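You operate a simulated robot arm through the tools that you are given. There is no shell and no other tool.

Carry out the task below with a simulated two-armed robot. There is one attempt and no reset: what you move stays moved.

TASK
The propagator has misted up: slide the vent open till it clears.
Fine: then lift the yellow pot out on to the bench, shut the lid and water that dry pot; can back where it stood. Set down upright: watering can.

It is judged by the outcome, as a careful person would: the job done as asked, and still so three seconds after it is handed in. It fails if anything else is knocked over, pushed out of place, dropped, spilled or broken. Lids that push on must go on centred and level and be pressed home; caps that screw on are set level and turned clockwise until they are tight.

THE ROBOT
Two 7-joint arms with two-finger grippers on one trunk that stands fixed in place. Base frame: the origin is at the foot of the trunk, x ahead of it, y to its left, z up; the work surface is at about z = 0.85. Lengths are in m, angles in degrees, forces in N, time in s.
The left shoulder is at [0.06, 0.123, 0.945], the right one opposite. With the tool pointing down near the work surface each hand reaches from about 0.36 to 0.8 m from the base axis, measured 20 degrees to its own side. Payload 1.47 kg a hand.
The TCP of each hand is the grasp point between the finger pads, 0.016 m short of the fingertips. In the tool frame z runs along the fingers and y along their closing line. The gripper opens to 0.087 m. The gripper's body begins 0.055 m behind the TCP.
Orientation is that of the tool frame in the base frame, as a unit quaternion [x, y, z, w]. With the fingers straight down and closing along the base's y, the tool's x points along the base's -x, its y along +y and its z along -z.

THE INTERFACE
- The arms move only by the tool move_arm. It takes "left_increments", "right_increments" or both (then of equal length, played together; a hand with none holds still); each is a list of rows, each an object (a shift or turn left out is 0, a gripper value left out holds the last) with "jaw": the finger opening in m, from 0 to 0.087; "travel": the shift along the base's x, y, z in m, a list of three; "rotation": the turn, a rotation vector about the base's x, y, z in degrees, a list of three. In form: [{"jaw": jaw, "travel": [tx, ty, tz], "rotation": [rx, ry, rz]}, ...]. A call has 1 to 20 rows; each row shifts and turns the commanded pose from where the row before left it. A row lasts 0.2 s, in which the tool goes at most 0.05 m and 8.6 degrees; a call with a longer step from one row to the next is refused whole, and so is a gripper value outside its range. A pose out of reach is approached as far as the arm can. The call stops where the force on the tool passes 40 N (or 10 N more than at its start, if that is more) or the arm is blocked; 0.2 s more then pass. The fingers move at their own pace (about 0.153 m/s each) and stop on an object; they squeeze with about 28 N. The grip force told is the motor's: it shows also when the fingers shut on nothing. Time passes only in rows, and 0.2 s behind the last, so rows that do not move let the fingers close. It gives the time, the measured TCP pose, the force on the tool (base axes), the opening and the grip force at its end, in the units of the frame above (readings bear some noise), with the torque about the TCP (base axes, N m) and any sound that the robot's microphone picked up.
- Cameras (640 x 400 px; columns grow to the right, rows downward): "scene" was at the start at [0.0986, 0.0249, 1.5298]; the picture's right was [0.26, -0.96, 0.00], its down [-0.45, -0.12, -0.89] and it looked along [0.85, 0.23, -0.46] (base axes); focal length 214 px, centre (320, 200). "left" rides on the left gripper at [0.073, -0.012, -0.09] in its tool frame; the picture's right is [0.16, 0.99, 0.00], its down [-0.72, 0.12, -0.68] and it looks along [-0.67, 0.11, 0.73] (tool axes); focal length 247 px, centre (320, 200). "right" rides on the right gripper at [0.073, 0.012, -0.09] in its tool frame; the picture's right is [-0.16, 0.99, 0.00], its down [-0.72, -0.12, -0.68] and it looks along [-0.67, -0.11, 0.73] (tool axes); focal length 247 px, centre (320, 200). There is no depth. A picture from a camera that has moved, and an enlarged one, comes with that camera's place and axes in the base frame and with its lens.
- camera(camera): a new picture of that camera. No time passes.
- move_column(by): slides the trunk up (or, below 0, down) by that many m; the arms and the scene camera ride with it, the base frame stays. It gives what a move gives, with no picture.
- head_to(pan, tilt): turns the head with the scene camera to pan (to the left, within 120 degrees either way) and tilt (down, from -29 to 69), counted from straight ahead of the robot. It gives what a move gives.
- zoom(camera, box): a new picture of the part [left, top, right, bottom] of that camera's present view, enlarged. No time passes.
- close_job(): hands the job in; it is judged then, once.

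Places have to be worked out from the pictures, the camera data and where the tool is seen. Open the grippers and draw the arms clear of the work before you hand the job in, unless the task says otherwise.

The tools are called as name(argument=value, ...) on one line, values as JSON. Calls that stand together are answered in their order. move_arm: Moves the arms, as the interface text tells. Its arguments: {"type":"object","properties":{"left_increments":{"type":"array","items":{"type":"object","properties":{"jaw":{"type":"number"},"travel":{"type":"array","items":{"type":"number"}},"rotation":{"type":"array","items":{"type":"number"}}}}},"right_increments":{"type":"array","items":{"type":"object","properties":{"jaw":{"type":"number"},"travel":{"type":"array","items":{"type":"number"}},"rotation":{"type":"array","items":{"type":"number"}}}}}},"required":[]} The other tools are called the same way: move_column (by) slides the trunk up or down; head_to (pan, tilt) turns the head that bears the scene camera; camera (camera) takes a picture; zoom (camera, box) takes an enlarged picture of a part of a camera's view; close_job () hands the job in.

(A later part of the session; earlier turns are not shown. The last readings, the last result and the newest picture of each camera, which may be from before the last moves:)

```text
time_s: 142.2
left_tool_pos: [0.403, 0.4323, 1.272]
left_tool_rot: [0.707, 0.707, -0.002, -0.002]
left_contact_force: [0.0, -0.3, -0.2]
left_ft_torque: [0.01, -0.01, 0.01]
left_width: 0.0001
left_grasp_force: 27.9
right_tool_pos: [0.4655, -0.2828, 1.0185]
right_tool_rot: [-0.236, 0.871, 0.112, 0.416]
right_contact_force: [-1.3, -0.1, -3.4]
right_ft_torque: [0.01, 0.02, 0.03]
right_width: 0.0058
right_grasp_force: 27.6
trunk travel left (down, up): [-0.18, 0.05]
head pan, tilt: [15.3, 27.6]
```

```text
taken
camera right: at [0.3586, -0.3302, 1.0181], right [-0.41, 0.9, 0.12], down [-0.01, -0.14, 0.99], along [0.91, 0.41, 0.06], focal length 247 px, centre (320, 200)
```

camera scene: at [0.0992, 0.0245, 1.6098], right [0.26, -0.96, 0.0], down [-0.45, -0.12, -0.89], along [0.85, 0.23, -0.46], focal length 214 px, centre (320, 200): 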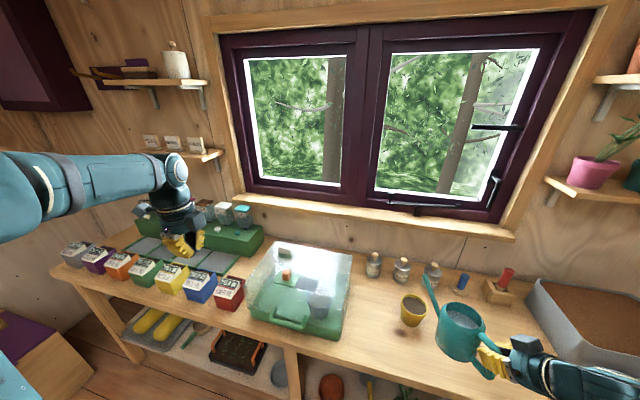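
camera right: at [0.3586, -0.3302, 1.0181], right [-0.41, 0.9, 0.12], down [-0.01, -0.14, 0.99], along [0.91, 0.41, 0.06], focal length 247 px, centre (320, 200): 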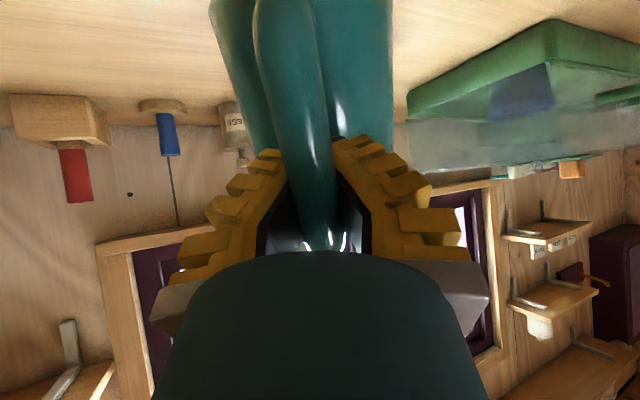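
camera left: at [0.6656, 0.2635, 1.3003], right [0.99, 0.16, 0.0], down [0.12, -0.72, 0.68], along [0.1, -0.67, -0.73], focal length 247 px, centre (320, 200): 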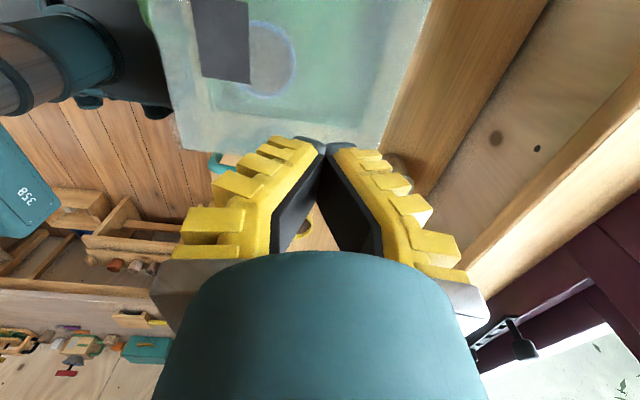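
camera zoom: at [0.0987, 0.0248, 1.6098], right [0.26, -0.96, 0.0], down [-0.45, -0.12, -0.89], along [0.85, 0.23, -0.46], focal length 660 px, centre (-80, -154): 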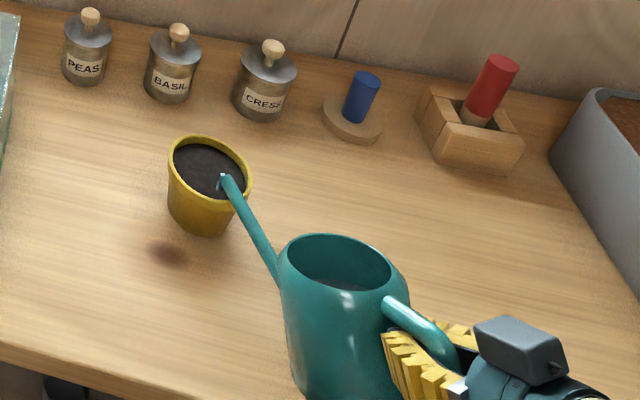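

The can has slipped in the grip: torque is gone and the load is lower, so the spout may be resting on the pot. I look closely before doing anything.

zoom(camera="scene", box=[405, 275, 475, 335])

zoom(camera="scene", box=[430, 290, 530, 400])

```text
6.67 times, centred on (440, 305) of scene
camera zoom: at [0.0987, 0.0248, 1.6098], right [0.26, -0.96, 0.0], down [-0.45, -0.12, -0.89], along [0.85, 0.23, -0.46], focal length 1430 px, centre (-480, -500)
```

zoom: 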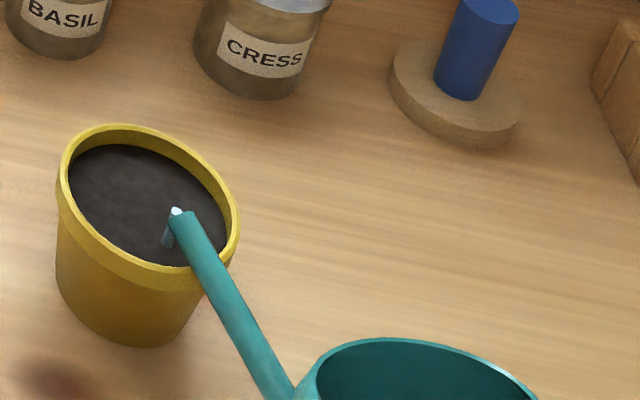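

```text
3.64 times, centred on (480, 345) of scene
camera zoom: at [0.0987, 0.0248, 1.6098], right [0.26, -0.96, 0.0], down [-0.45, -0.12, -0.89], along [0.85, 0.23, -0.46], focal length 780 px, centre (-262, -327)
```

zoom: 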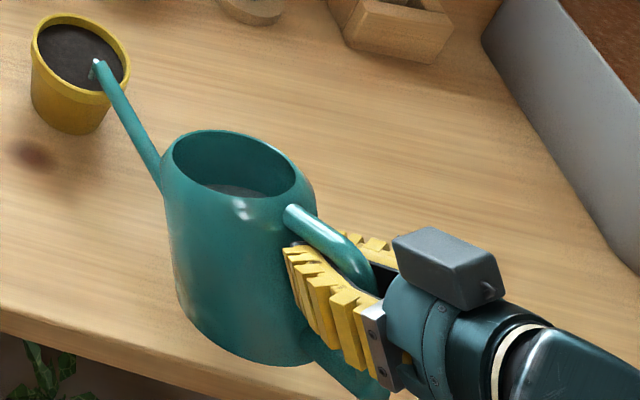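

The can has swung about 25° nose-down and the spout is resting on the pot rim, still trickling. Lowering the hand pivots the can back to level over the rim and sets it on the clear bench beneath, at about (0.53, −0.245); I do that now.

move_arm(right_increments=[{"travel": [0, 0, -0.01]}, {"travel": [0, 0, -0.01]}, {"travel": [0, 0, -0.01]}, {"travel": [0, 0, -0.01]}])

zoom(camera="scene", box=[400, 270, 530, 390])

```text
time_s: 143.2
left_tool_pos: [0.4039, 0.4303, 1.2711]
left_tool_rot: [0.707, 0.707, -0.001, -0.001]
left_contact_force: [0.8, -0.4, -1.0]
left_ft_torque: [-0.02, 0.0, 0.0]
left_width: 0.0
left_grasp_force: 28.2
right_tool_pos: [0.4639, -0.2826, 0.9785]
right_tool_rot: [-0.235, 0.872, 0.112, 0.415]
right_contact_force: [-1.0, 0.1, -4.0]
right_ft_torque: [0.01, -0.04, -0.02]
right_width: 0.0059
right_grasp_force: 27.7
trunk travel left (down, up): [-0.18, 0.05]
head pan, tilt: [15.3, 27.6]
```

```text
3.33 times, centred on (465, 330) of scene
camera zoom: at [0.0987, 0.0244, 1.6098], right [0.26, -0.96, 0.0], down [-0.45, -0.12, -0.89], along [0.85, 0.23, -0.46], focal length 715 px, centre (-163, -233)
```

zoom: 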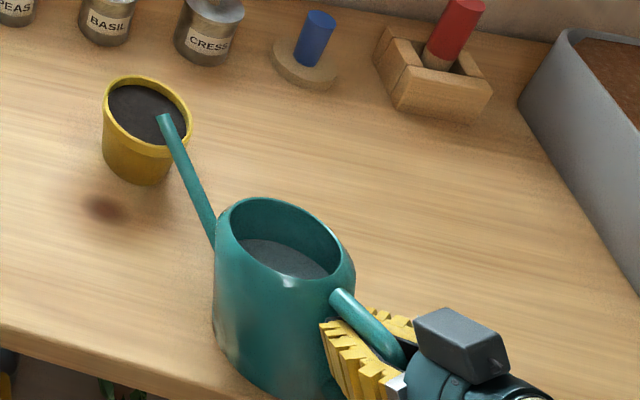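

The can is levelling and the flow has stopped. I keep lowering gently until its base stands on the bench.

move_arm(right_increments=[{"travel": [0, 0, -0.007]}, {"travel": [0, 0, -0.007]}, {"travel": [0, 0, -0.006]}, {}])

zoom(camera="scene", box=[400, 270, 530, 390])

```text
time_s: 144.2
left_tool_pos: [0.4026, 0.4317, 1.2715]
left_tool_rot: [0.706, 0.708, -0.002, -0.002]
left_contact_force: [-0.1, 0.0, 0.0]
left_ft_torque: [-0.02, 0.02, 0.03]
left_width: 0.0
left_grasp_force: 28.1
right_tool_pos: [0.4641, -0.282, 0.9582]
right_tool_rot: [-0.236, 0.872, 0.112, 0.415]
right_contact_force: [-0.8, -0.2, -3.5]
right_ft_torque: [0.02, 0.0, 0.02]
right_width: 0.0062
right_grasp_force: 28.2
trunk travel left (down, up): [-0.18, 0.05]
head pan, tilt: [15.3, 27.6]
```

```text
3.33 times, centred on (465, 330) of scene
camera zoom: at [0.0986, 0.0247, 1.6098], right [0.26, -0.96, 0.0], down [-0.45, -0.12, -0.89], along [0.85, 0.23, -0.46], focal length 715 px, centre (-163, -233)
```

zoom: 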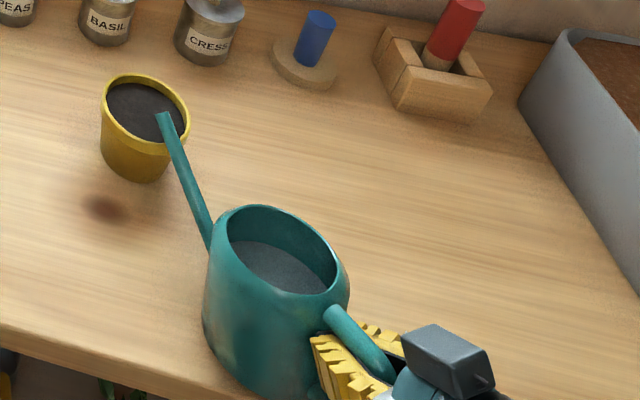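

Almost level. I lower the last centimetre in small steps, watching the pot.

move_arm(right_increments=[{"travel": [-0.001, -0.0005, -0.004]}, {"travel": [-0.001, -0.0005, -0.004]}, {"travel": [-0.001, -0.0005, -0.004]}, {}])

zoom(camera="scene", box=[400, 270, 530, 390])

camera(camera="right")

```text
time_s: 145.2
left_tool_pos: [0.4036, 0.4316, 1.2715]
left_tool_rot: [0.707, 0.707, -0.001, -0.002]
left_contact_force: [0.1, 0.1, -0.3]
left_ft_torque: [0.0, 0.02, -0.02]
left_width: 0.0
left_grasp_force: 27.8
right_tool_pos: [0.4628, -0.2833, 0.9462]
right_tool_rot: [-0.236, 0.871, 0.113, 0.416]
right_contact_force: [-0.4, -0.1, -2.4]
right_ft_torque: [-0.03, -0.03, -0.01]
right_width: 0.0062
right_grasp_force: 27.8
trunk travel left (down, up): [-0.18, 0.05]
head pan, tilt: [15.3, 27.6]
```

```text
3.33 times, centred on (465, 330) of scene
camera zoom: at [0.0986, 0.0247, 1.6098], right [0.26, -0.96, 0.0], down [-0.45, -0.12, -0.89], along [0.85, 0.23, -0.46], focal length 715 px, centre (-163, -233)
```

zoom: 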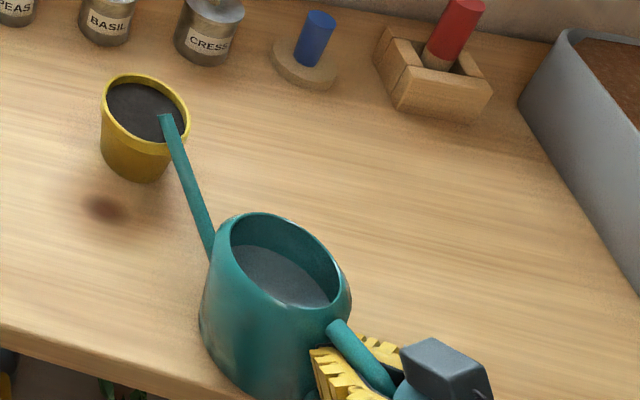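

```text
taken
camera right: at [0.3558, -0.3318, 0.9454], right [-0.41, 0.9, 0.12], down [0.0, -0.14, 0.99], along [0.91, 0.41, 0.06], focal length 247 px, centre (320, 200)
```

right: 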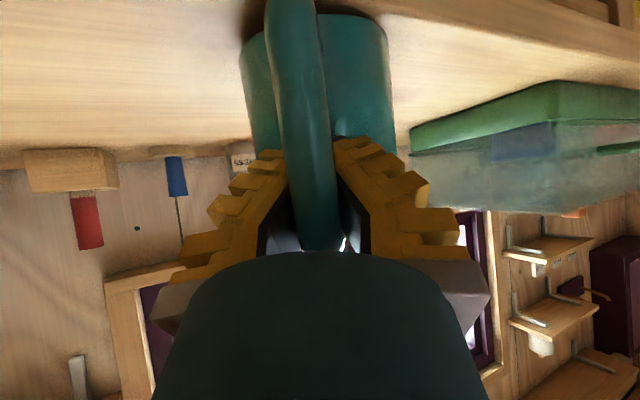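

Still 2.4 N carried. I lower a little more until the bench takes all the weight.

move_arm(right_increments=[{"travel": [-0.001, -0.0005, -0.003]}, {"travel": [-0.001, -0.0005, -0.003]}, {}])

zoom(camera="scene", box=[400, 270, 530, 390])

```text
time_s: 146.0
left_tool_pos: [0.4037, 0.4319, 1.2711]
left_tool_rot: [0.707, 0.707, -0.002, -0.002]
left_contact_force: [0.2, -0.9, 0.5]
left_ft_torque: [0.02, 0.0, 0.01]
left_width: 0.0
left_grasp_force: 27.8
right_tool_pos: [0.4593, -0.2854, 0.9404]
right_tool_rot: [-0.235, 0.871, 0.112, 0.416]
right_contact_force: [-0.3, 0.0, -0.8]
right_ft_torque: [0.04, -0.01, 0.03]
right_width: 0.0057
right_grasp_force: 27.9
trunk travel left (down, up): [-0.18, 0.05]
head pan, tilt: [15.3, 27.6]
```

```text
3.33 times, centred on (465, 330) of scene
camera zoom: at [0.0986, 0.0247, 1.6098], right [0.26, -0.96, 0.0], down [-0.45, -0.12, -0.89], along [0.85, 0.23, -0.46], focal length 715 px, centre (-163, -233)
```

zoom: 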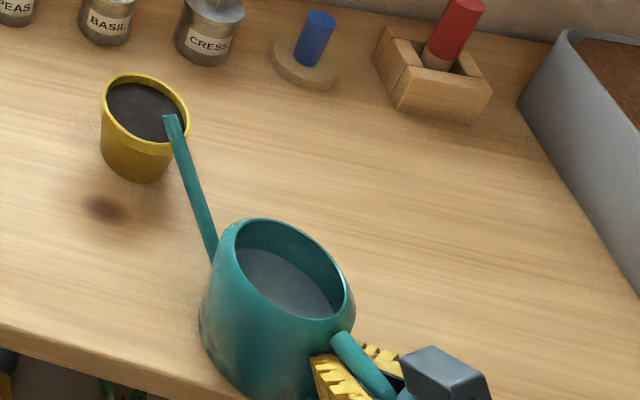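

Practically unloaded. I check that the can stands flat.

zoom(camera="scene", box=[420, 290, 520, 400])

move_arm(right_increments=[{"travel": [0, 0, -0.003]}, {"travel": [0, 0, -0.003]}, {}])

zoom(camera="scene", box=[420, 290, 520, 400])

```text
3.64 times, centred on (470, 345) of scene
camera zoom: at [0.0986, 0.0247, 1.6098], right [0.26, -0.96, 0.0], down [-0.45, -0.12, -0.89], along [0.85, 0.23, -0.46], focal length 780 px, centre (-226, -327)
```

zoom: 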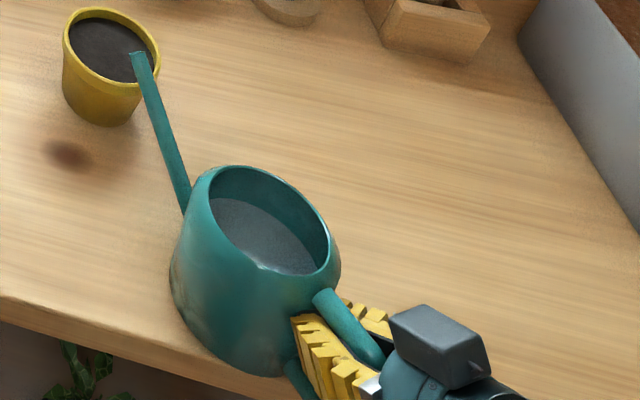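

```text
time_s: 146.8
left_tool_pos: [0.4035, 0.4309, 1.2716]
left_tool_rot: [0.707, 0.707, -0.002, -0.002]
left_contact_force: [-0.4, 0.5, 0.2]
left_ft_torque: [0.01, -0.03, 0.01]
left_width: 0.0
left_grasp_force: 28.0
right_tool_pos: [0.4587, -0.2859, 0.9341]
right_tool_rot: [-0.237, 0.871, 0.113, 0.416]
right_contact_force: [-1.8, -0.6, -1.4]
right_ft_torque: [0.01, -0.03, 0.04]
right_width: 0.0062
right_grasp_force: 28.1
trunk travel left (down, up): [-0.18, 0.05]
head pan, tilt: [15.3, 27.6]
```

```text
3.64 times, centred on (470, 345) of scene
camera zoom: at [0.0984, 0.0247, 1.6098], right [0.26, -0.96, 0.0], down [-0.45, -0.12, -0.89], along [0.85, 0.23, -0.46], focal length 780 px, centre (-226, -327)
```

zoom: 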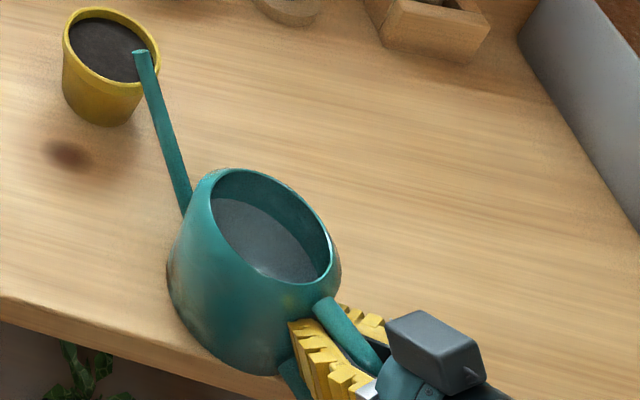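

I check the can's attitude relative to the hand from the right camera.

camera(camera="right")

camera(camera="scene")

```text
taken
camera right: at [0.3531, -0.3329, 0.9335], right [-0.41, 0.9, 0.12], down [0.0, -0.14, 0.99], along [0.91, 0.41, 0.06], focal length 247 px, centre (320, 200)
```

right: 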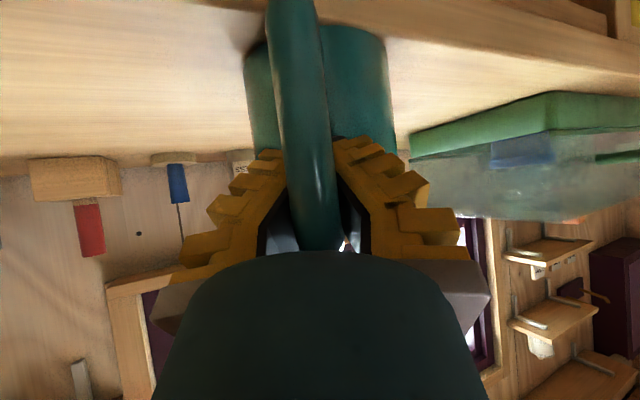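

```text
taken
camera scene: at [0.0984, 0.0247, 1.6098], right [0.26, -0.96, 0.0], down [-0.45, -0.12, -0.89], along [0.85, 0.23, -0.46], focal length 214 px, centre (320, 200)
```

scene: 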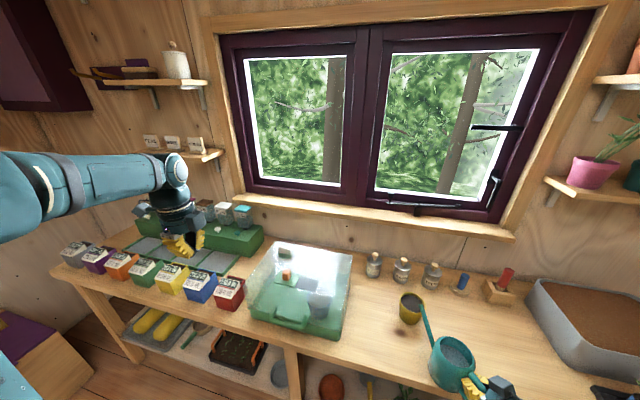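

The can stands flat on the bench at about (0.514, −0.249), flow stopped, soil wet and the pot upright. I open the jaws and back out to take a fresh, better grip for carrying it home.

move_arm(right_increments=[{"jaw": 0.02}, {"jaw": 0.04}, {}, {"travel": [-0.009, -0.005, 0.0085]}, {"travel": [-0.0135, -0.0078, 0.0126]}, {"travel": [-0.0135, -0.0078, 0.0126]}, {}])

camera(camera="right")

zoom(camera="scene", box=[400, 270, 530, 400])

```text
time_s: 148.4
left_tool_pos: [0.403, 0.4323, 1.2714]
left_tool_rot: [0.707, 0.707, -0.002, -0.003]
left_contact_force: [0.2, 0.1, 0.0]
left_ft_torque: [-0.01, 0.01, 0.03]
left_width: 0.0001
left_grasp_force: 27.7
right_tool_pos: [0.4235, -0.3059, 0.9681]
right_tool_rot: [-0.236, 0.871, 0.113, 0.416]
right_contact_force: [-0.3, -0.2, -0.4]
right_ft_torque: [-0.01, 0.0, 0.02]
right_width: 0.046
right_grasp_force: 3.8
trunk travel left (down, up): [-0.18, 0.05]
head pan, tilt: [15.3, 27.6]
```

```text
taken
camera right: at [0.3172, -0.3529, 0.9679], right [-0.41, 0.9, 0.12], down [0.0, -0.14, 0.99], along [0.91, 0.41, 0.06], focal length 247 px, centre (320, 200)
```

right: 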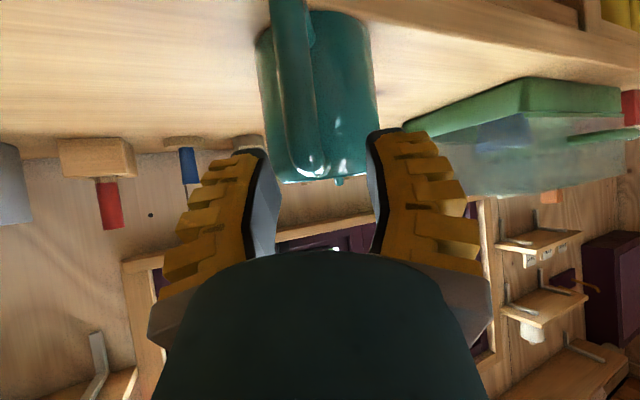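

```text
3.08 times, centred on (465, 335) of scene
camera zoom: at [0.099, 0.0246, 1.6098], right [0.26, -0.96, 0.0], down [-0.45, -0.12, -0.89], along [0.85, 0.23, -0.46], focal length 660 px, centre (-126, -215)
```

zoom: 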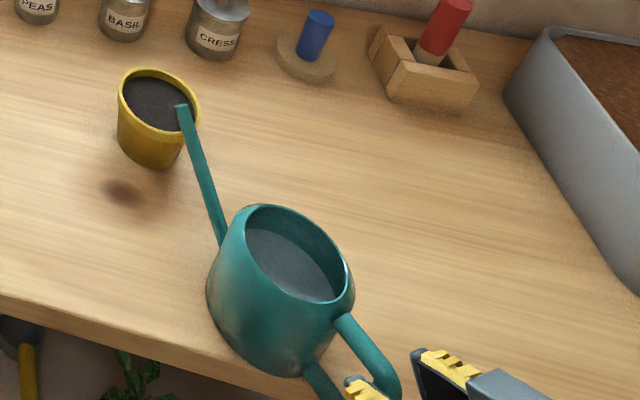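

The can stands by itself, upright. I zoom in on its handle to line up the next grip.

zoom(camera="scene", box=[430, 310, 530, 400])

zoom(camera="right", box=[230, 0, 430, 200])

```text
4.44 times, centred on (480, 355) of scene
camera zoom: at [0.099, 0.0246, 1.6098], right [0.26, -0.96, 0.0], down [-0.45, -0.12, -0.89], along [0.85, 0.23, -0.46], focal length 953 px, centre (-391, -489)
```

zoom: 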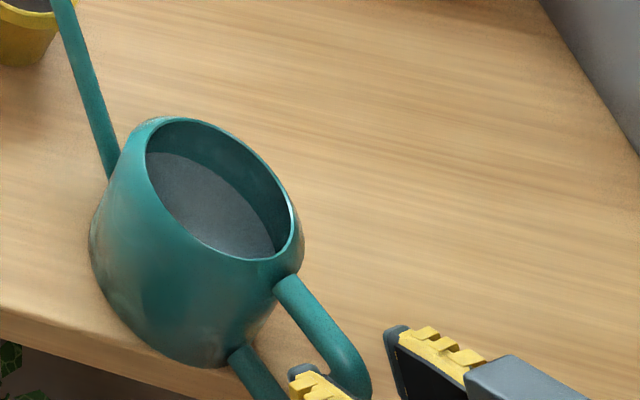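

```text
2.00 times, centred on (330, 100) of right
camera zoom: at [0.3172, -0.3529, 0.9679], right [-0.41, 0.9, 0.12], down [0.0, -0.14, 0.99], along [0.91, 0.41, 0.06], focal length 494 px, centre (300, 400)
```

zoom: 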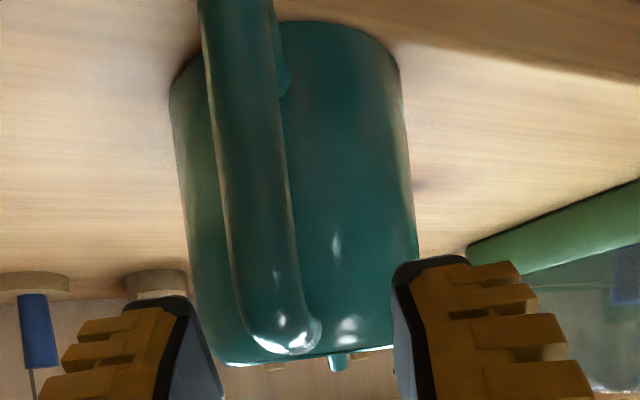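

The bar is still between the open fingertips. I shift the hand down and slightly forward to the handle's upper corner, restoring the 45° pitch and matching the can's yaw.

move_arm(right_increments=[{"travel": [0.0039, 0.0011, -0.0074], "rotation": [-1.5, 2.6, 1.5]}, {"travel": [0.0039, 0.0011, -0.0074], "rotation": [-1.5, 2.6, 1.5]}, {"travel": [0.0038, 0.0011, -0.0074]}, {"travel": [0.0038, 0.001, -0.0074]}, {}])

zoom(camera="right", box=[220, 0, 420, 260])

zoom(camera="scene", box=[430, 310, 530, 400])

```text
time_s: 149.6
left_tool_pos: [0.4032, 0.4313, 1.272]
left_tool_rot: [0.707, 0.707, -0.002, -0.001]
left_contact_force: [0.6, 0.3, 0.3]
left_ft_torque: [0.01, 0.0, 0.0]
left_width: 0.0
left_grasp_force: 27.9
right_tool_pos: [0.4382, -0.3006, 0.9385]
right_tool_rot: [-0.264, 0.885, 0.111, 0.366]
right_contact_force: [1.7, -0.4, 0.0]
right_ft_torque: [0.06, -0.02, 0.04]
right_width: 0.0458
right_grasp_force: 3.8
trunk travel left (down, up): [-0.18, 0.05]
head pan, tilt: [15.3, 27.6]
```

```text
1.54 times, centred on (320, 130) of right
camera zoom: at [0.3359, -0.3539, 0.9497], right [-0.45, 0.89, 0.11], down [0.09, -0.08, 0.99], along [0.89, 0.45, -0.04], focal length 380 px, centre (320, 308)
```

zoom: 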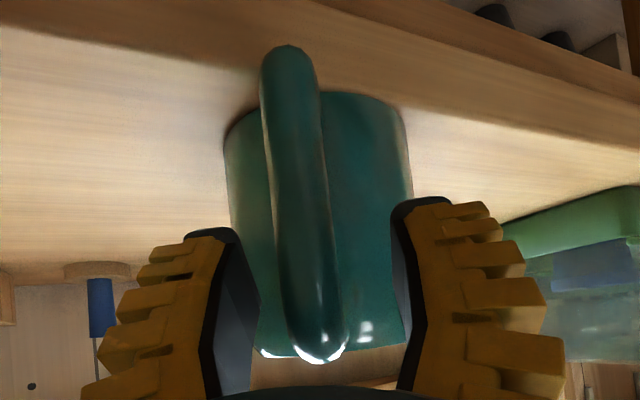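

```text
4.44 times, centred on (480, 355) of scene
camera zoom: at [0.0985, 0.0248, 1.6098], right [0.26, -0.96, 0.0], down [-0.45, -0.12, -0.89], along [0.85, 0.23, -0.46], focal length 953 px, centre (-391, -489)
```

zoom: 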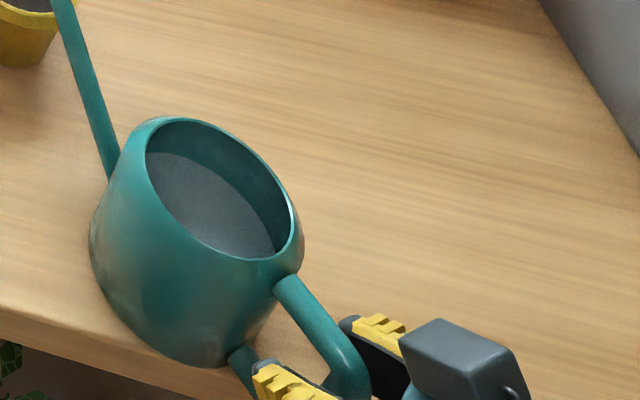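

The view matches the first grip apart from a 3 mm sideways offset, which I correct; then I close on the handle.

move_arm(right_increments=[{"travel": [0.0017, -0.0025, 0.003]}, {"jaw": 0.02, "travel": [0, 0, 0.003]}, {}, {"jaw": 0.0}, {}, {}])

zoom(camera="right", box=[220, 0, 420, 260])

```text
time_s: 151.0
left_tool_pos: [0.403, 0.4318, 1.2716]
left_tool_rot: [0.707, 0.707, -0.002, -0.001]
left_contact_force: [-0.1, -0.6, 0.3]
left_ft_torque: [-0.01, -0.03, -0.01]
left_width: 0.0001
left_grasp_force: 27.6
right_tool_pos: [0.4401, -0.3036, 0.9449]
right_tool_rot: [-0.264, 0.885, 0.11, 0.367]
right_contact_force: [-2.0, -4.1, 10.2]
right_ft_torque: [-0.11, 0.05, -0.01]
right_width: 0.0129
right_grasp_force: 28.0
trunk travel left (down, up): [-0.18, 0.05]
head pan, tilt: [15.3, 27.6]
```

```text
1.54 times, centred on (320, 130) of right
camera zoom: at [0.3371, -0.3562, 0.9565], right [-0.45, 0.89, 0.11], down [0.09, -0.08, 0.99], along [0.89, 0.45, -0.04], focal length 380 px, centre (320, 308)
```

zoom: 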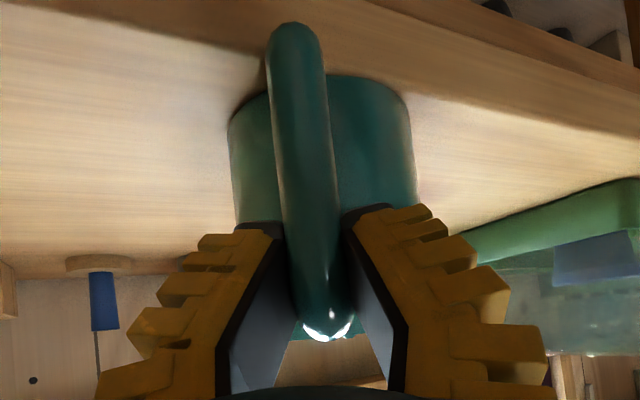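

Gripped (0.013), matching the earlier view. I lift gently and check the load and attitude.

move_arm(right_increments=[{"travel": [0, 0, 0.002]}, {"travel": [0, 0, 0.002]}, {"travel": [0, 0, 0.002]}, {"travel": [0, 0, 0.002]}, {"travel": [0, 0, 0.002]}, {}])

zoom(camera="right", box=[220, 0, 420, 260])

zoom(camera="scene", box=[400, 270, 530, 400])

```text
time_s: 152.4
left_tool_pos: [0.4034, 0.4306, 1.2726]
left_tool_rot: [0.707, 0.707, -0.002, -0.001]
left_contact_force: [-0.3, 0.4, 0.3]
left_ft_torque: [-0.03, 0.03, -0.04]
left_width: 0.0
left_grasp_force: 28.2
right_tool_pos: [0.4412, -0.3051, 0.9541]
right_tool_rot: [-0.265, 0.885, 0.112, 0.365]
right_contact_force: [-0.9, 0.6, -5.3]
right_ft_torque: [-0.3, 0.44, -0.02]
right_width: 0.0067
right_grasp_force: 28.4
trunk travel left (down, up): [-0.18, 0.05]
head pan, tilt: [15.3, 27.6]
```

```text
1.54 times, centred on (320, 130) of right
camera zoom: at [0.338, -0.3572, 0.9659], right [-0.45, 0.89, 0.11], down [0.09, -0.08, 0.99], along [0.89, 0.45, -0.04], focal length 380 px, centre (320, 308)
```

zoom: 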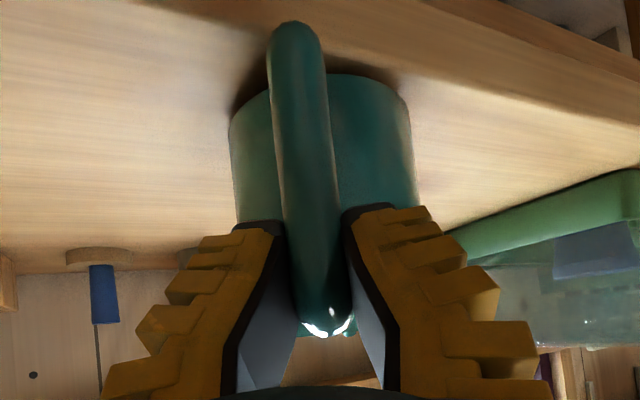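

```text
3.08 times, centred on (465, 335) of scene
camera zoom: at [0.0991, 0.0246, 1.6098], right [0.26, -0.96, 0.0], down [-0.45, -0.12, -0.89], along [0.85, 0.23, -0.46], focal length 660 px, centre (-126, -215)
```

zoom: 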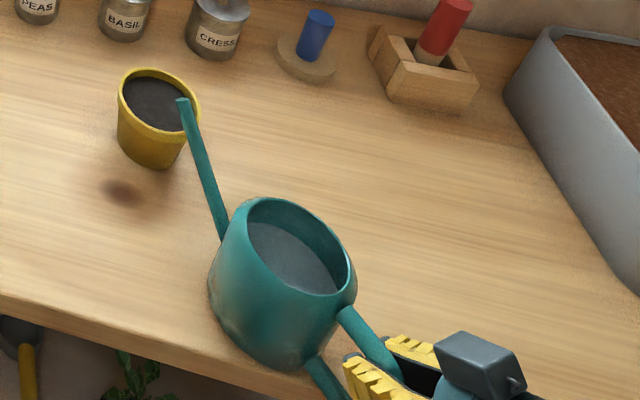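

The load is held (5.3 N) and the attitude is unchanged. I raise it about 9 cm.

move_arm(right_increments=[{"travel": [0, 0, 0.006]}, {"travel": [0, 0, 0.01]}, {"travel": [0, 0, 0.013]}, {"travel": [0, 0, 0.014]}, {"travel": [0, 0, 0.014]}, {"travel": [0, 0, 0.014]}, {"travel": [0, 0, 0.012]}, {"travel": [0, 0, 0.007]}])

zoom(camera="scene", box=[390, 250, 530, 390])

```text
time_s: 154.2
left_tool_pos: [0.4036, 0.4309, 1.272]
left_tool_rot: [0.707, 0.707, -0.001, -0.002]
left_contact_force: [-1.2, 0.5, 0.1]
left_ft_torque: [0.01, 0.0, 0.0]
left_width: 0.0
left_grasp_force: 27.9
right_tool_pos: [0.4409, -0.3027, 1.043]
right_tool_rot: [-0.264, 0.886, 0.111, 0.366]
right_contact_force: [-0.4, 1.0, -6.8]
right_ft_torque: [-0.3, 0.48, -0.02]
right_width: 0.0067
right_grasp_force: 28.4
trunk travel left (down, up): [-0.18, 0.05]
head pan, tilt: [15.3, 27.6]
```

```text
2.86 times, centred on (460, 320) of scene
camera zoom: at [0.099, 0.0249, 1.6098], right [0.26, -0.96, 0.0], down [-0.45, -0.12, -0.89], along [0.85, 0.23, -0.46], focal length 613 px, centre (-80, -143)
```

zoom: 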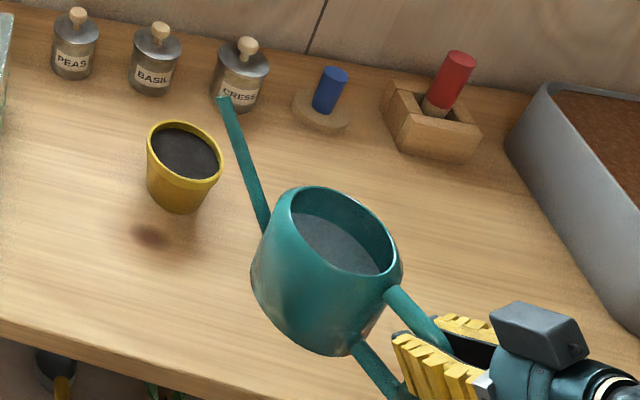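

Held well. I carry it back left, yawing it back to its original heading as it goes.

move_arm(right_increments=[{"travel": [0.0025, 0.0085, 0], "rotation": [0, 0, -1]}, {"travel": [0.0045, 0.016, 0], "rotation": [0, 0, -2]}, {"travel": [0.005, 0.0178, 0], "rotation": [0, 0, -2.25]}, {"travel": [0.005, 0.0178, 0], "rotation": [0, 0, -2.25]}, {"travel": [0.005, 0.0178, 0], "rotation": [0, 0, -2.25]}, {"travel": [0.005, 0.0178, 0], "rotation": [0, 0, -2.25]}, {"travel": [0.005, 0.0178, 0], "rotation": [0, 0, -2.25]}, {"travel": [0.005, 0.0178, 0], "rotation": [0, 0, -2.25]}, {"travel": [0.005, 0.0178, 0], "rotation": [0, 0, -2.25]}, {"travel": [0.005, 0.0178, 0], "rotation": [0, 0, -2.25]}, {"travel": [0.005, 0.0178, 0], "rotation": [0, 0, -2.25]}, {"travel": [0.005, 0.0178, 0], "rotation": [0, 0, -2.25]}, {"travel": [0.005, 0.0178, 0], "rotation": [0, 0, -2.25]}, {"travel": [0.005, 0.0178, 0], "rotation": [0, 0, -2.25]}, {"travel": [0.005, 0.0178, 0], "rotation": [0, 0, -2.25]}, {"travel": [0.005, 0.0178, 0], "rotation": [0, 0, -2.25]}, {"travel": [0.0045, 0.016, 0], "rotation": [0, 0, -2]}, {"travel": [0.003, 0.0065, 0], "rotation": [0, 0, -1]}, {}])

camera(camera="right")

zoom(camera="scene", box=[330, 230, 450, 350])

```text
time_s: 158.2
left_tool_pos: [0.4019, 0.4319, 1.2716]
left_tool_rot: [0.708, 0.707, -0.002, -0.002]
left_contact_force: [0.8, 0.3, -0.7]
left_ft_torque: [-0.02, 0.0, 0.0]
left_width: 0.0
left_grasp_force: 28.5
right_tool_pos: [0.5259, -0.0087, 1.0427]
right_tool_rot: [0.036, 0.923, -0.014, 0.382]
right_contact_force: [0.2, 0.1, -5.4]
right_ft_torque: [0.03, 0.55, 0.0]
right_width: 0.0071
right_grasp_force: 28.4
trunk travel left (down, up): [-0.18, 0.05]
head pan, tilt: [15.3, 27.6]
```

```text
taken
camera right: at [0.4111, 0.013, 1.0553], right [0.19, 0.98, 0.11], down [0.02, -0.12, 0.99], along [0.98, -0.18, -0.04], focal length 247 px, centre (320, 200)
```

right: 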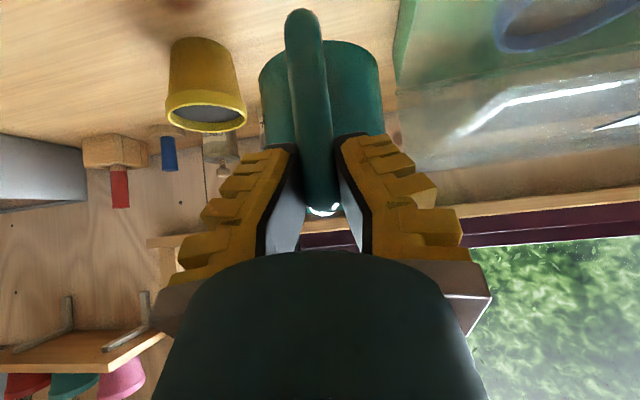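

```text
3.33 times, centred on (390, 290) of scene
camera zoom: at [0.0992, 0.0248, 1.6098], right [0.26, -0.96, 0.0], down [-0.45, -0.12, -0.89], along [0.85, 0.23, -0.46], focal length 715 px, centre (87, -100)
```

zoom: 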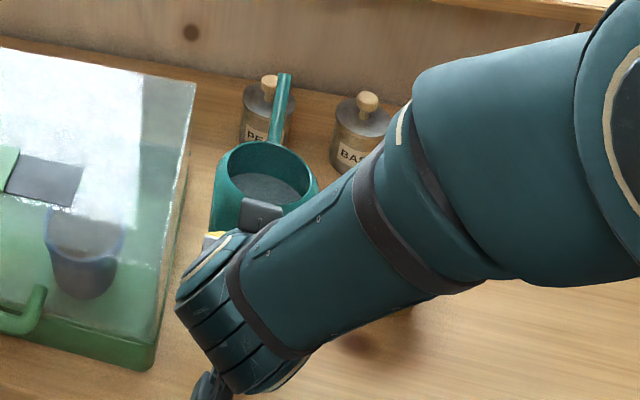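

The can is back above its place with the same hand pose as when it was lifted. I lower it steadily to just above the bench.

move_arm(right_increments=[{"travel": [0, 0.0008, -0.008]}, {"travel": [0, 0.0007, -0.011]}, {"travel": [0, 0, -0.012]}, {"travel": [0, 0, -0.012]}, {"travel": [0, 0, -0.011]}, {"travel": [0, 0, -0.008]}, {}])

zoom(camera="scene", box=[220, 220, 380, 350])

zoom(camera="scene", box=[340, 260, 420, 340])

```text
time_s: 159.8
left_tool_pos: [0.4035, 0.4298, 1.2705]
left_tool_rot: [0.707, 0.707, -0.002, -0.002]
left_contact_force: [-0.4, 0.4, 0.2]
left_ft_torque: [-0.05, -0.01, 0.02]
left_width: 0.0
left_grasp_force: 27.9
right_tool_pos: [0.5241, -0.0069, 0.9819]
right_tool_rot: [0.035, 0.923, -0.013, 0.382]
right_contact_force: [0.5, -0.5, -5.2]
right_ft_torque: [0.04, 0.52, 0.0]
right_width: 0.0074
right_grasp_force: 28.1
trunk travel left (down, up): [-0.18, 0.05]
head pan, tilt: [15.3, 27.6]
```

```text
3.08 times, centred on (300, 285) of scene
camera zoom: at [0.0991, 0.0248, 1.6098], right [0.26, -0.96, 0.0], down [-0.45, -0.12, -0.89], along [0.85, 0.23, -0.46], focal length 660 px, centre (382, -62)
```

zoom: 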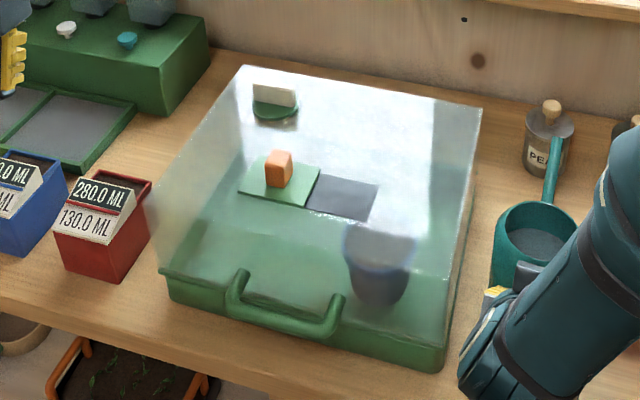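

```text
5.00 times, centred on (380, 300) of scene
camera zoom: at [0.0991, 0.0248, 1.6098], right [0.26, -0.96, 0.0], down [-0.45, -0.12, -0.89], along [0.85, 0.23, -0.46], focal length 1072 px, centre (20, -300)
```

zoom: 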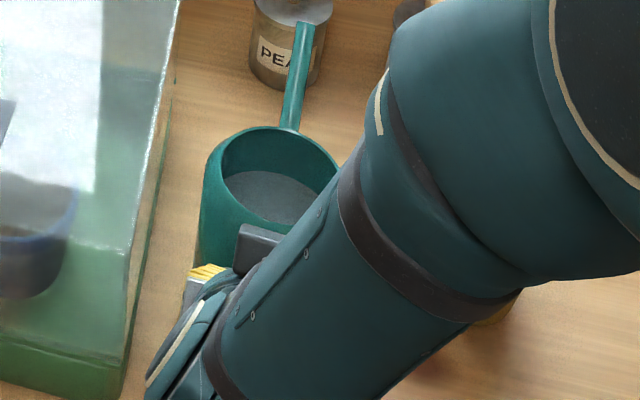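

Still fully carried. I lower in small steps until the base touches.

move_arm(right_increments=[{"travel": [0, 0, -0.005]}, {"travel": [0, 0, -0.005]}, {"travel": [0, 0, -0.005]}, {"travel": [0, 0, -0.004]}, {}])

zoom(camera="right", box=[220, 0, 420, 260])

```text
time_s: 161.0
left_tool_pos: [0.4031, 0.4307, 1.2716]
left_tool_rot: [0.707, 0.707, -0.002, -0.002]
left_contact_force: [0.1, -0.4, -0.6]
left_ft_torque: [0.0, 0.02, -0.01]
left_width: 0.0
left_grasp_force: 28.0
right_tool_pos: [0.5251, -0.0064, 0.9636]
right_tool_rot: [0.034, 0.924, -0.013, 0.381]
right_contact_force: [0.7, -0.5, -5.9]
right_ft_torque: [0.02, 0.56, -0.01]
right_width: 0.0074
right_grasp_force: 27.8
trunk travel left (down, up): [-0.18, 0.05]
head pan, tilt: [15.3, 27.6]
```

```text
1.54 times, centred on (320, 130) of right
camera zoom: at [0.4109, 0.0137, 0.9747], right [0.18, 0.98, 0.11], down [0.02, -0.12, 0.99], along [0.98, -0.18, -0.04], focal length 380 px, centre (320, 308)
```

zoom: 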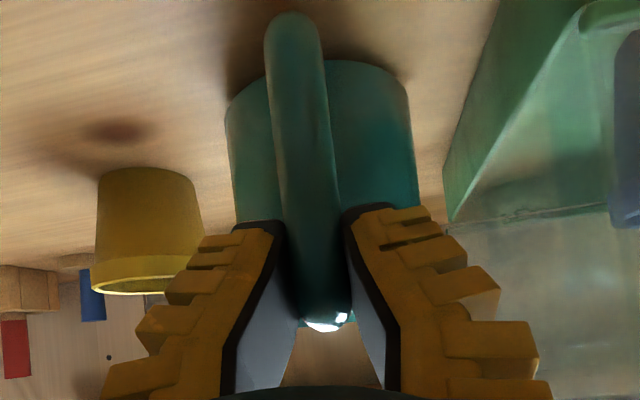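

Not touching yet. Continuing down in 3 mm steps.

move_arm(right_increments=[{"travel": [0, 0, -0.003]}, {"travel": [0, 0, -0.003]}, {"travel": [0, 0, -0.003]}, {}])

```text
time_s: 162.0
left_tool_pos: [0.4022, 0.4313, 1.2718]
left_tool_rot: [0.708, 0.707, -0.002, -0.001]
left_contact_force: [0.4, -1.0, 0.2]
left_ft_torque: [0.02, 0.0, -0.01]
left_width: 0.0004
left_grasp_force: 27.8
right_tool_pos: [0.5239, -0.0051, 0.9539]
right_tool_rot: [0.034, 0.923, -0.011, 0.383]
right_contact_force: [-2.2, -0.2, 4.2]
right_ft_torque: [-0.04, -0.63, 0.03]
right_width: 0.0071
right_grasp_force: 27.5
trunk travel left (down, up): [-0.18, 0.05]
head pan, tilt: [15.3, 27.6]
```

Front of the base touches. I keep lowering gently so the can settles flat.

move_arm(right_increments=[{"travel": [0, 0, -0.002]}, {"travel": [0, 0, -0.002]}, {}])

zoom(camera="right", box=[220, 0, 420, 260])

zoom(camera="scene", box=[340, 260, 420, 340])

```text
time_s: 162.8
left_tool_pos: [0.4023, 0.4313, 1.2718]
left_tool_rot: [0.708, 0.706, -0.001, -0.001]
left_contact_force: [-0.4, -0.3, 0.5]
left_ft_torque: [0.0, 0.01, 0.01]
left_width: 0.0001
left_grasp_force: 27.8
right_tool_pos: [0.5236, -0.006, 0.9503]
right_tool_rot: [0.035, 0.923, -0.013, 0.382]
right_contact_force: [-2.7, 0.5, 3.0]
right_ft_torque: [-0.05, -0.39, -0.03]
right_width: 0.0073
right_grasp_force: 28.3
trunk travel left (down, up): [-0.18, 0.05]
head pan, tilt: [15.3, 27.6]
```

```text
1.54 times, centred on (320, 130) of right
camera zoom: at [0.4097, 0.0144, 0.9617], right [0.18, 0.98, 0.11], down [0.02, -0.12, 0.99], along [0.98, -0.18, -0.04], focal length 380 px, centre (320, 308)
```

zoom: 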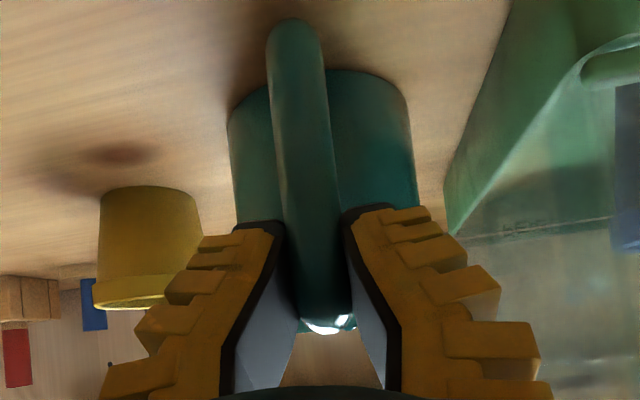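

```text
5.00 times, centred on (380, 300) of scene
camera zoom: at [0.0979, 0.0249, 1.6099], right [0.26, -0.96, 0.0], down [-0.45, -0.12, -0.89], along [0.85, 0.23, -0.46], focal length 1072 px, centre (20, -300)
```

zoom: 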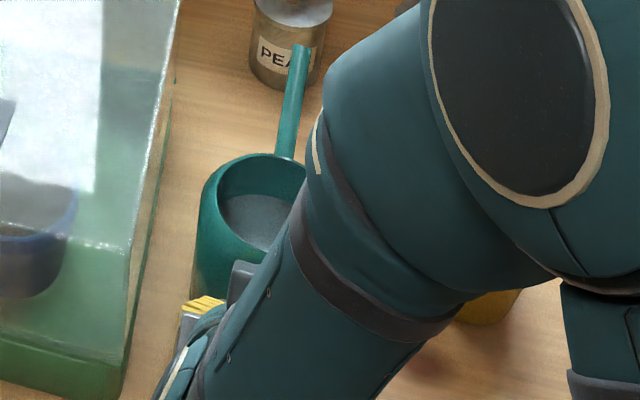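

Very near its original spot. I lower a bit more to let it stand flat and compare with the original picture.

move_arm(right_increments=[{"travel": [0, 0, -0.002]}, {"travel": [0, 0, -0.002]}, {"travel": [0, 0, -0.002]}, {}])

zoom(camera="right", box=[220, 0, 420, 260])

zoom(camera="scene", box=[340, 260, 420, 340])

```text
time_s: 163.8
left_tool_pos: [0.4027, 0.431, 1.2724]
left_tool_rot: [0.707, 0.707, -0.001, -0.001]
left_contact_force: [0.0, -0.2, 0.2]
left_ft_torque: [0.0, 0.01, 0.01]
left_width: 0.0005
left_grasp_force: 28.3
right_tool_pos: [0.5242, -0.0068, 0.9454]
right_tool_rot: [0.035, 0.923, -0.012, 0.384]
right_contact_force: [-0.5, -0.7, 15.9]
right_ft_torque: [-0.05, -0.39, -0.02]
right_width: 0.0112
right_grasp_force: 28.3
trunk travel left (down, up): [-0.18, 0.05]
head pan, tilt: [15.3, 27.6]
```

```text
1.54 times, centred on (320, 130) of right
camera zoom: at [0.4103, 0.0146, 0.9568], right [0.18, 0.98, 0.12], down [0.02, -0.12, 0.99], along [0.98, -0.18, -0.04], focal length 380 px, centre (320, 308)
```

zoom: 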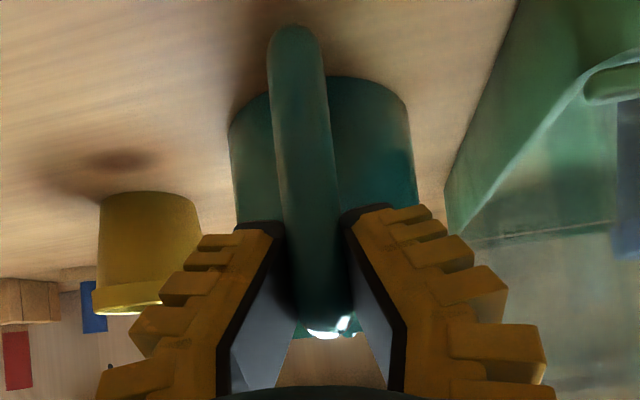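

```text
5.00 times, centred on (380, 300) of scene
camera zoom: at [0.097, 0.0247, 1.61], right [0.26, -0.96, 0.0], down [-0.45, -0.12, -0.89], along [0.85, 0.23, -0.46], focal length 1072 px, centre (20, -300)
```

zoom: 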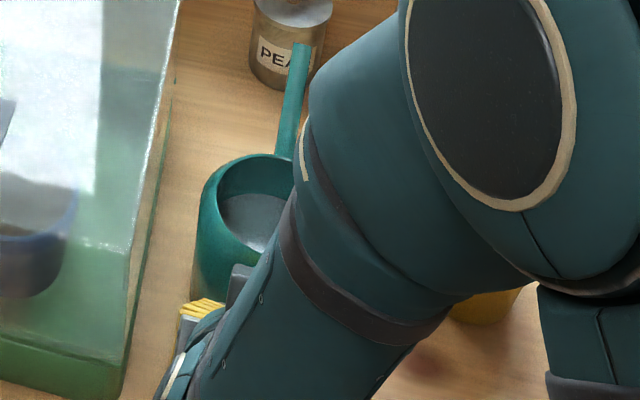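

The can stands flat, within about 5 mm of its original place (slightly forward). I ease the vertical force and draw it back those few millimetres.

move_arm(right_increments=[{"travel": [0, 0, 0.003]}, {"travel": [-0.003, 0.001, 0]}, {"travel": [-0.003, 0.001, 0]}, {}])

zoom(camera="scene", box=[340, 260, 420, 340])

```text
time_s: 164.8
left_tool_pos: [0.4028, 0.4306, 1.2717]
left_tool_rot: [0.707, 0.707, -0.002, -0.002]
left_contact_force: [0.9, -0.6, -0.4]
left_ft_torque: [0.01, 0.01, -0.02]
left_width: 0.0
left_grasp_force: 28.5
right_tool_pos: [0.5168, -0.0046, 0.9452]
right_tool_rot: [0.035, 0.924, -0.013, 0.381]
right_contact_force: [1.0, -0.6, -1.0]
right_ft_torque: [0.0, 0.16, -0.05]
right_width: 0.0064
right_grasp_force: 27.9
trunk travel left (down, up): [-0.18, 0.05]
head pan, tilt: [15.3, 27.6]
```

```text
5.00 times, centred on (380, 300) of scene
camera zoom: at [0.0989, 0.0248, 1.6098], right [0.26, -0.96, 0.0], down [-0.45, -0.12, -0.89], along [0.85, 0.23, -0.46], focal length 1072 px, centre (20, -300)
```

zoom: 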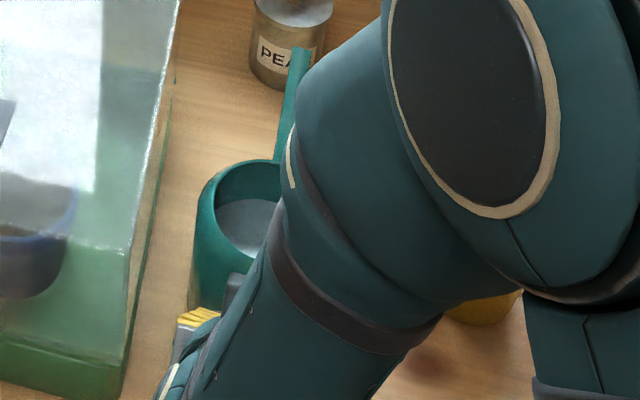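

Within about 2–3 mm of the original now. I open the jaws and back out along the finger line.

move_arm(right_increments=[{"jaw": 0.015}, {"jaw": 0.03}, {"jaw": 0.045}, {}, {"travel": [-0.007, 0.0005, 0.007]}, {"travel": [-0.012, 0.0008, 0.012]}, {"travel": [-0.014, 0.001, 0.014]}, {}])

camera(camera="right")

zoom(camera="scene", box=[340, 260, 420, 340])

```text
time_s: 166.6
left_tool_pos: [0.4027, 0.4316, 1.2716]
left_tool_rot: [0.707, 0.707, -0.002, -0.002]
left_contact_force: [0.8, -0.7, -1.0]
left_ft_torque: [-0.03, 0.02, 0.0]
left_width: 0.0001
left_grasp_force: 28.2
right_tool_pos: [0.4858, -0.0013, 0.9789]
right_tool_rot: [0.035, 0.923, -0.013, 0.382]
right_contact_force: [0.1, -0.5, -1.7]
right_ft_torque: [0.0, 0.0, 0.01]
right_width: 0.0505
right_grasp_force: 4.3
trunk travel left (down, up): [-0.18, 0.05]
head pan, tilt: [15.3, 27.6]
```

```text
taken
camera right: at [0.3724, 0.0193, 0.9911], right [0.18, 0.98, 0.11], down [0.02, -0.12, 0.99], along [0.98, -0.18, -0.04], focal length 247 px, centre (320, 200)
```

right: 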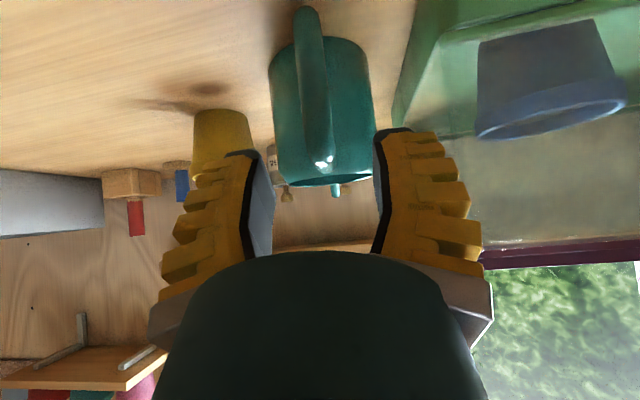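

```text
5.00 times, centred on (380, 300) of scene
camera zoom: at [0.0991, 0.0248, 1.6098], right [0.26, -0.96, 0.0], down [-0.45, -0.12, -0.89], along [0.85, 0.23, -0.46], focal length 1072 px, centre (20, -300)
```

zoom: 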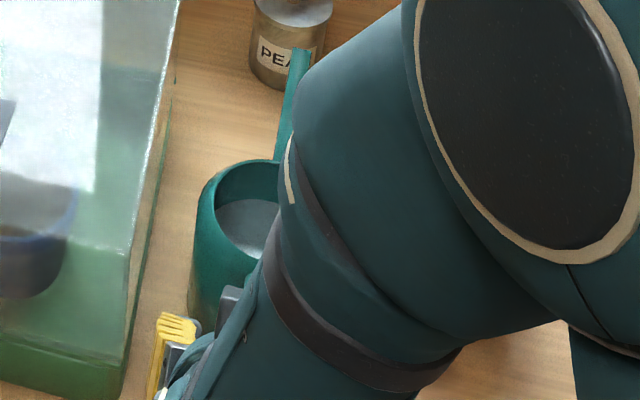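

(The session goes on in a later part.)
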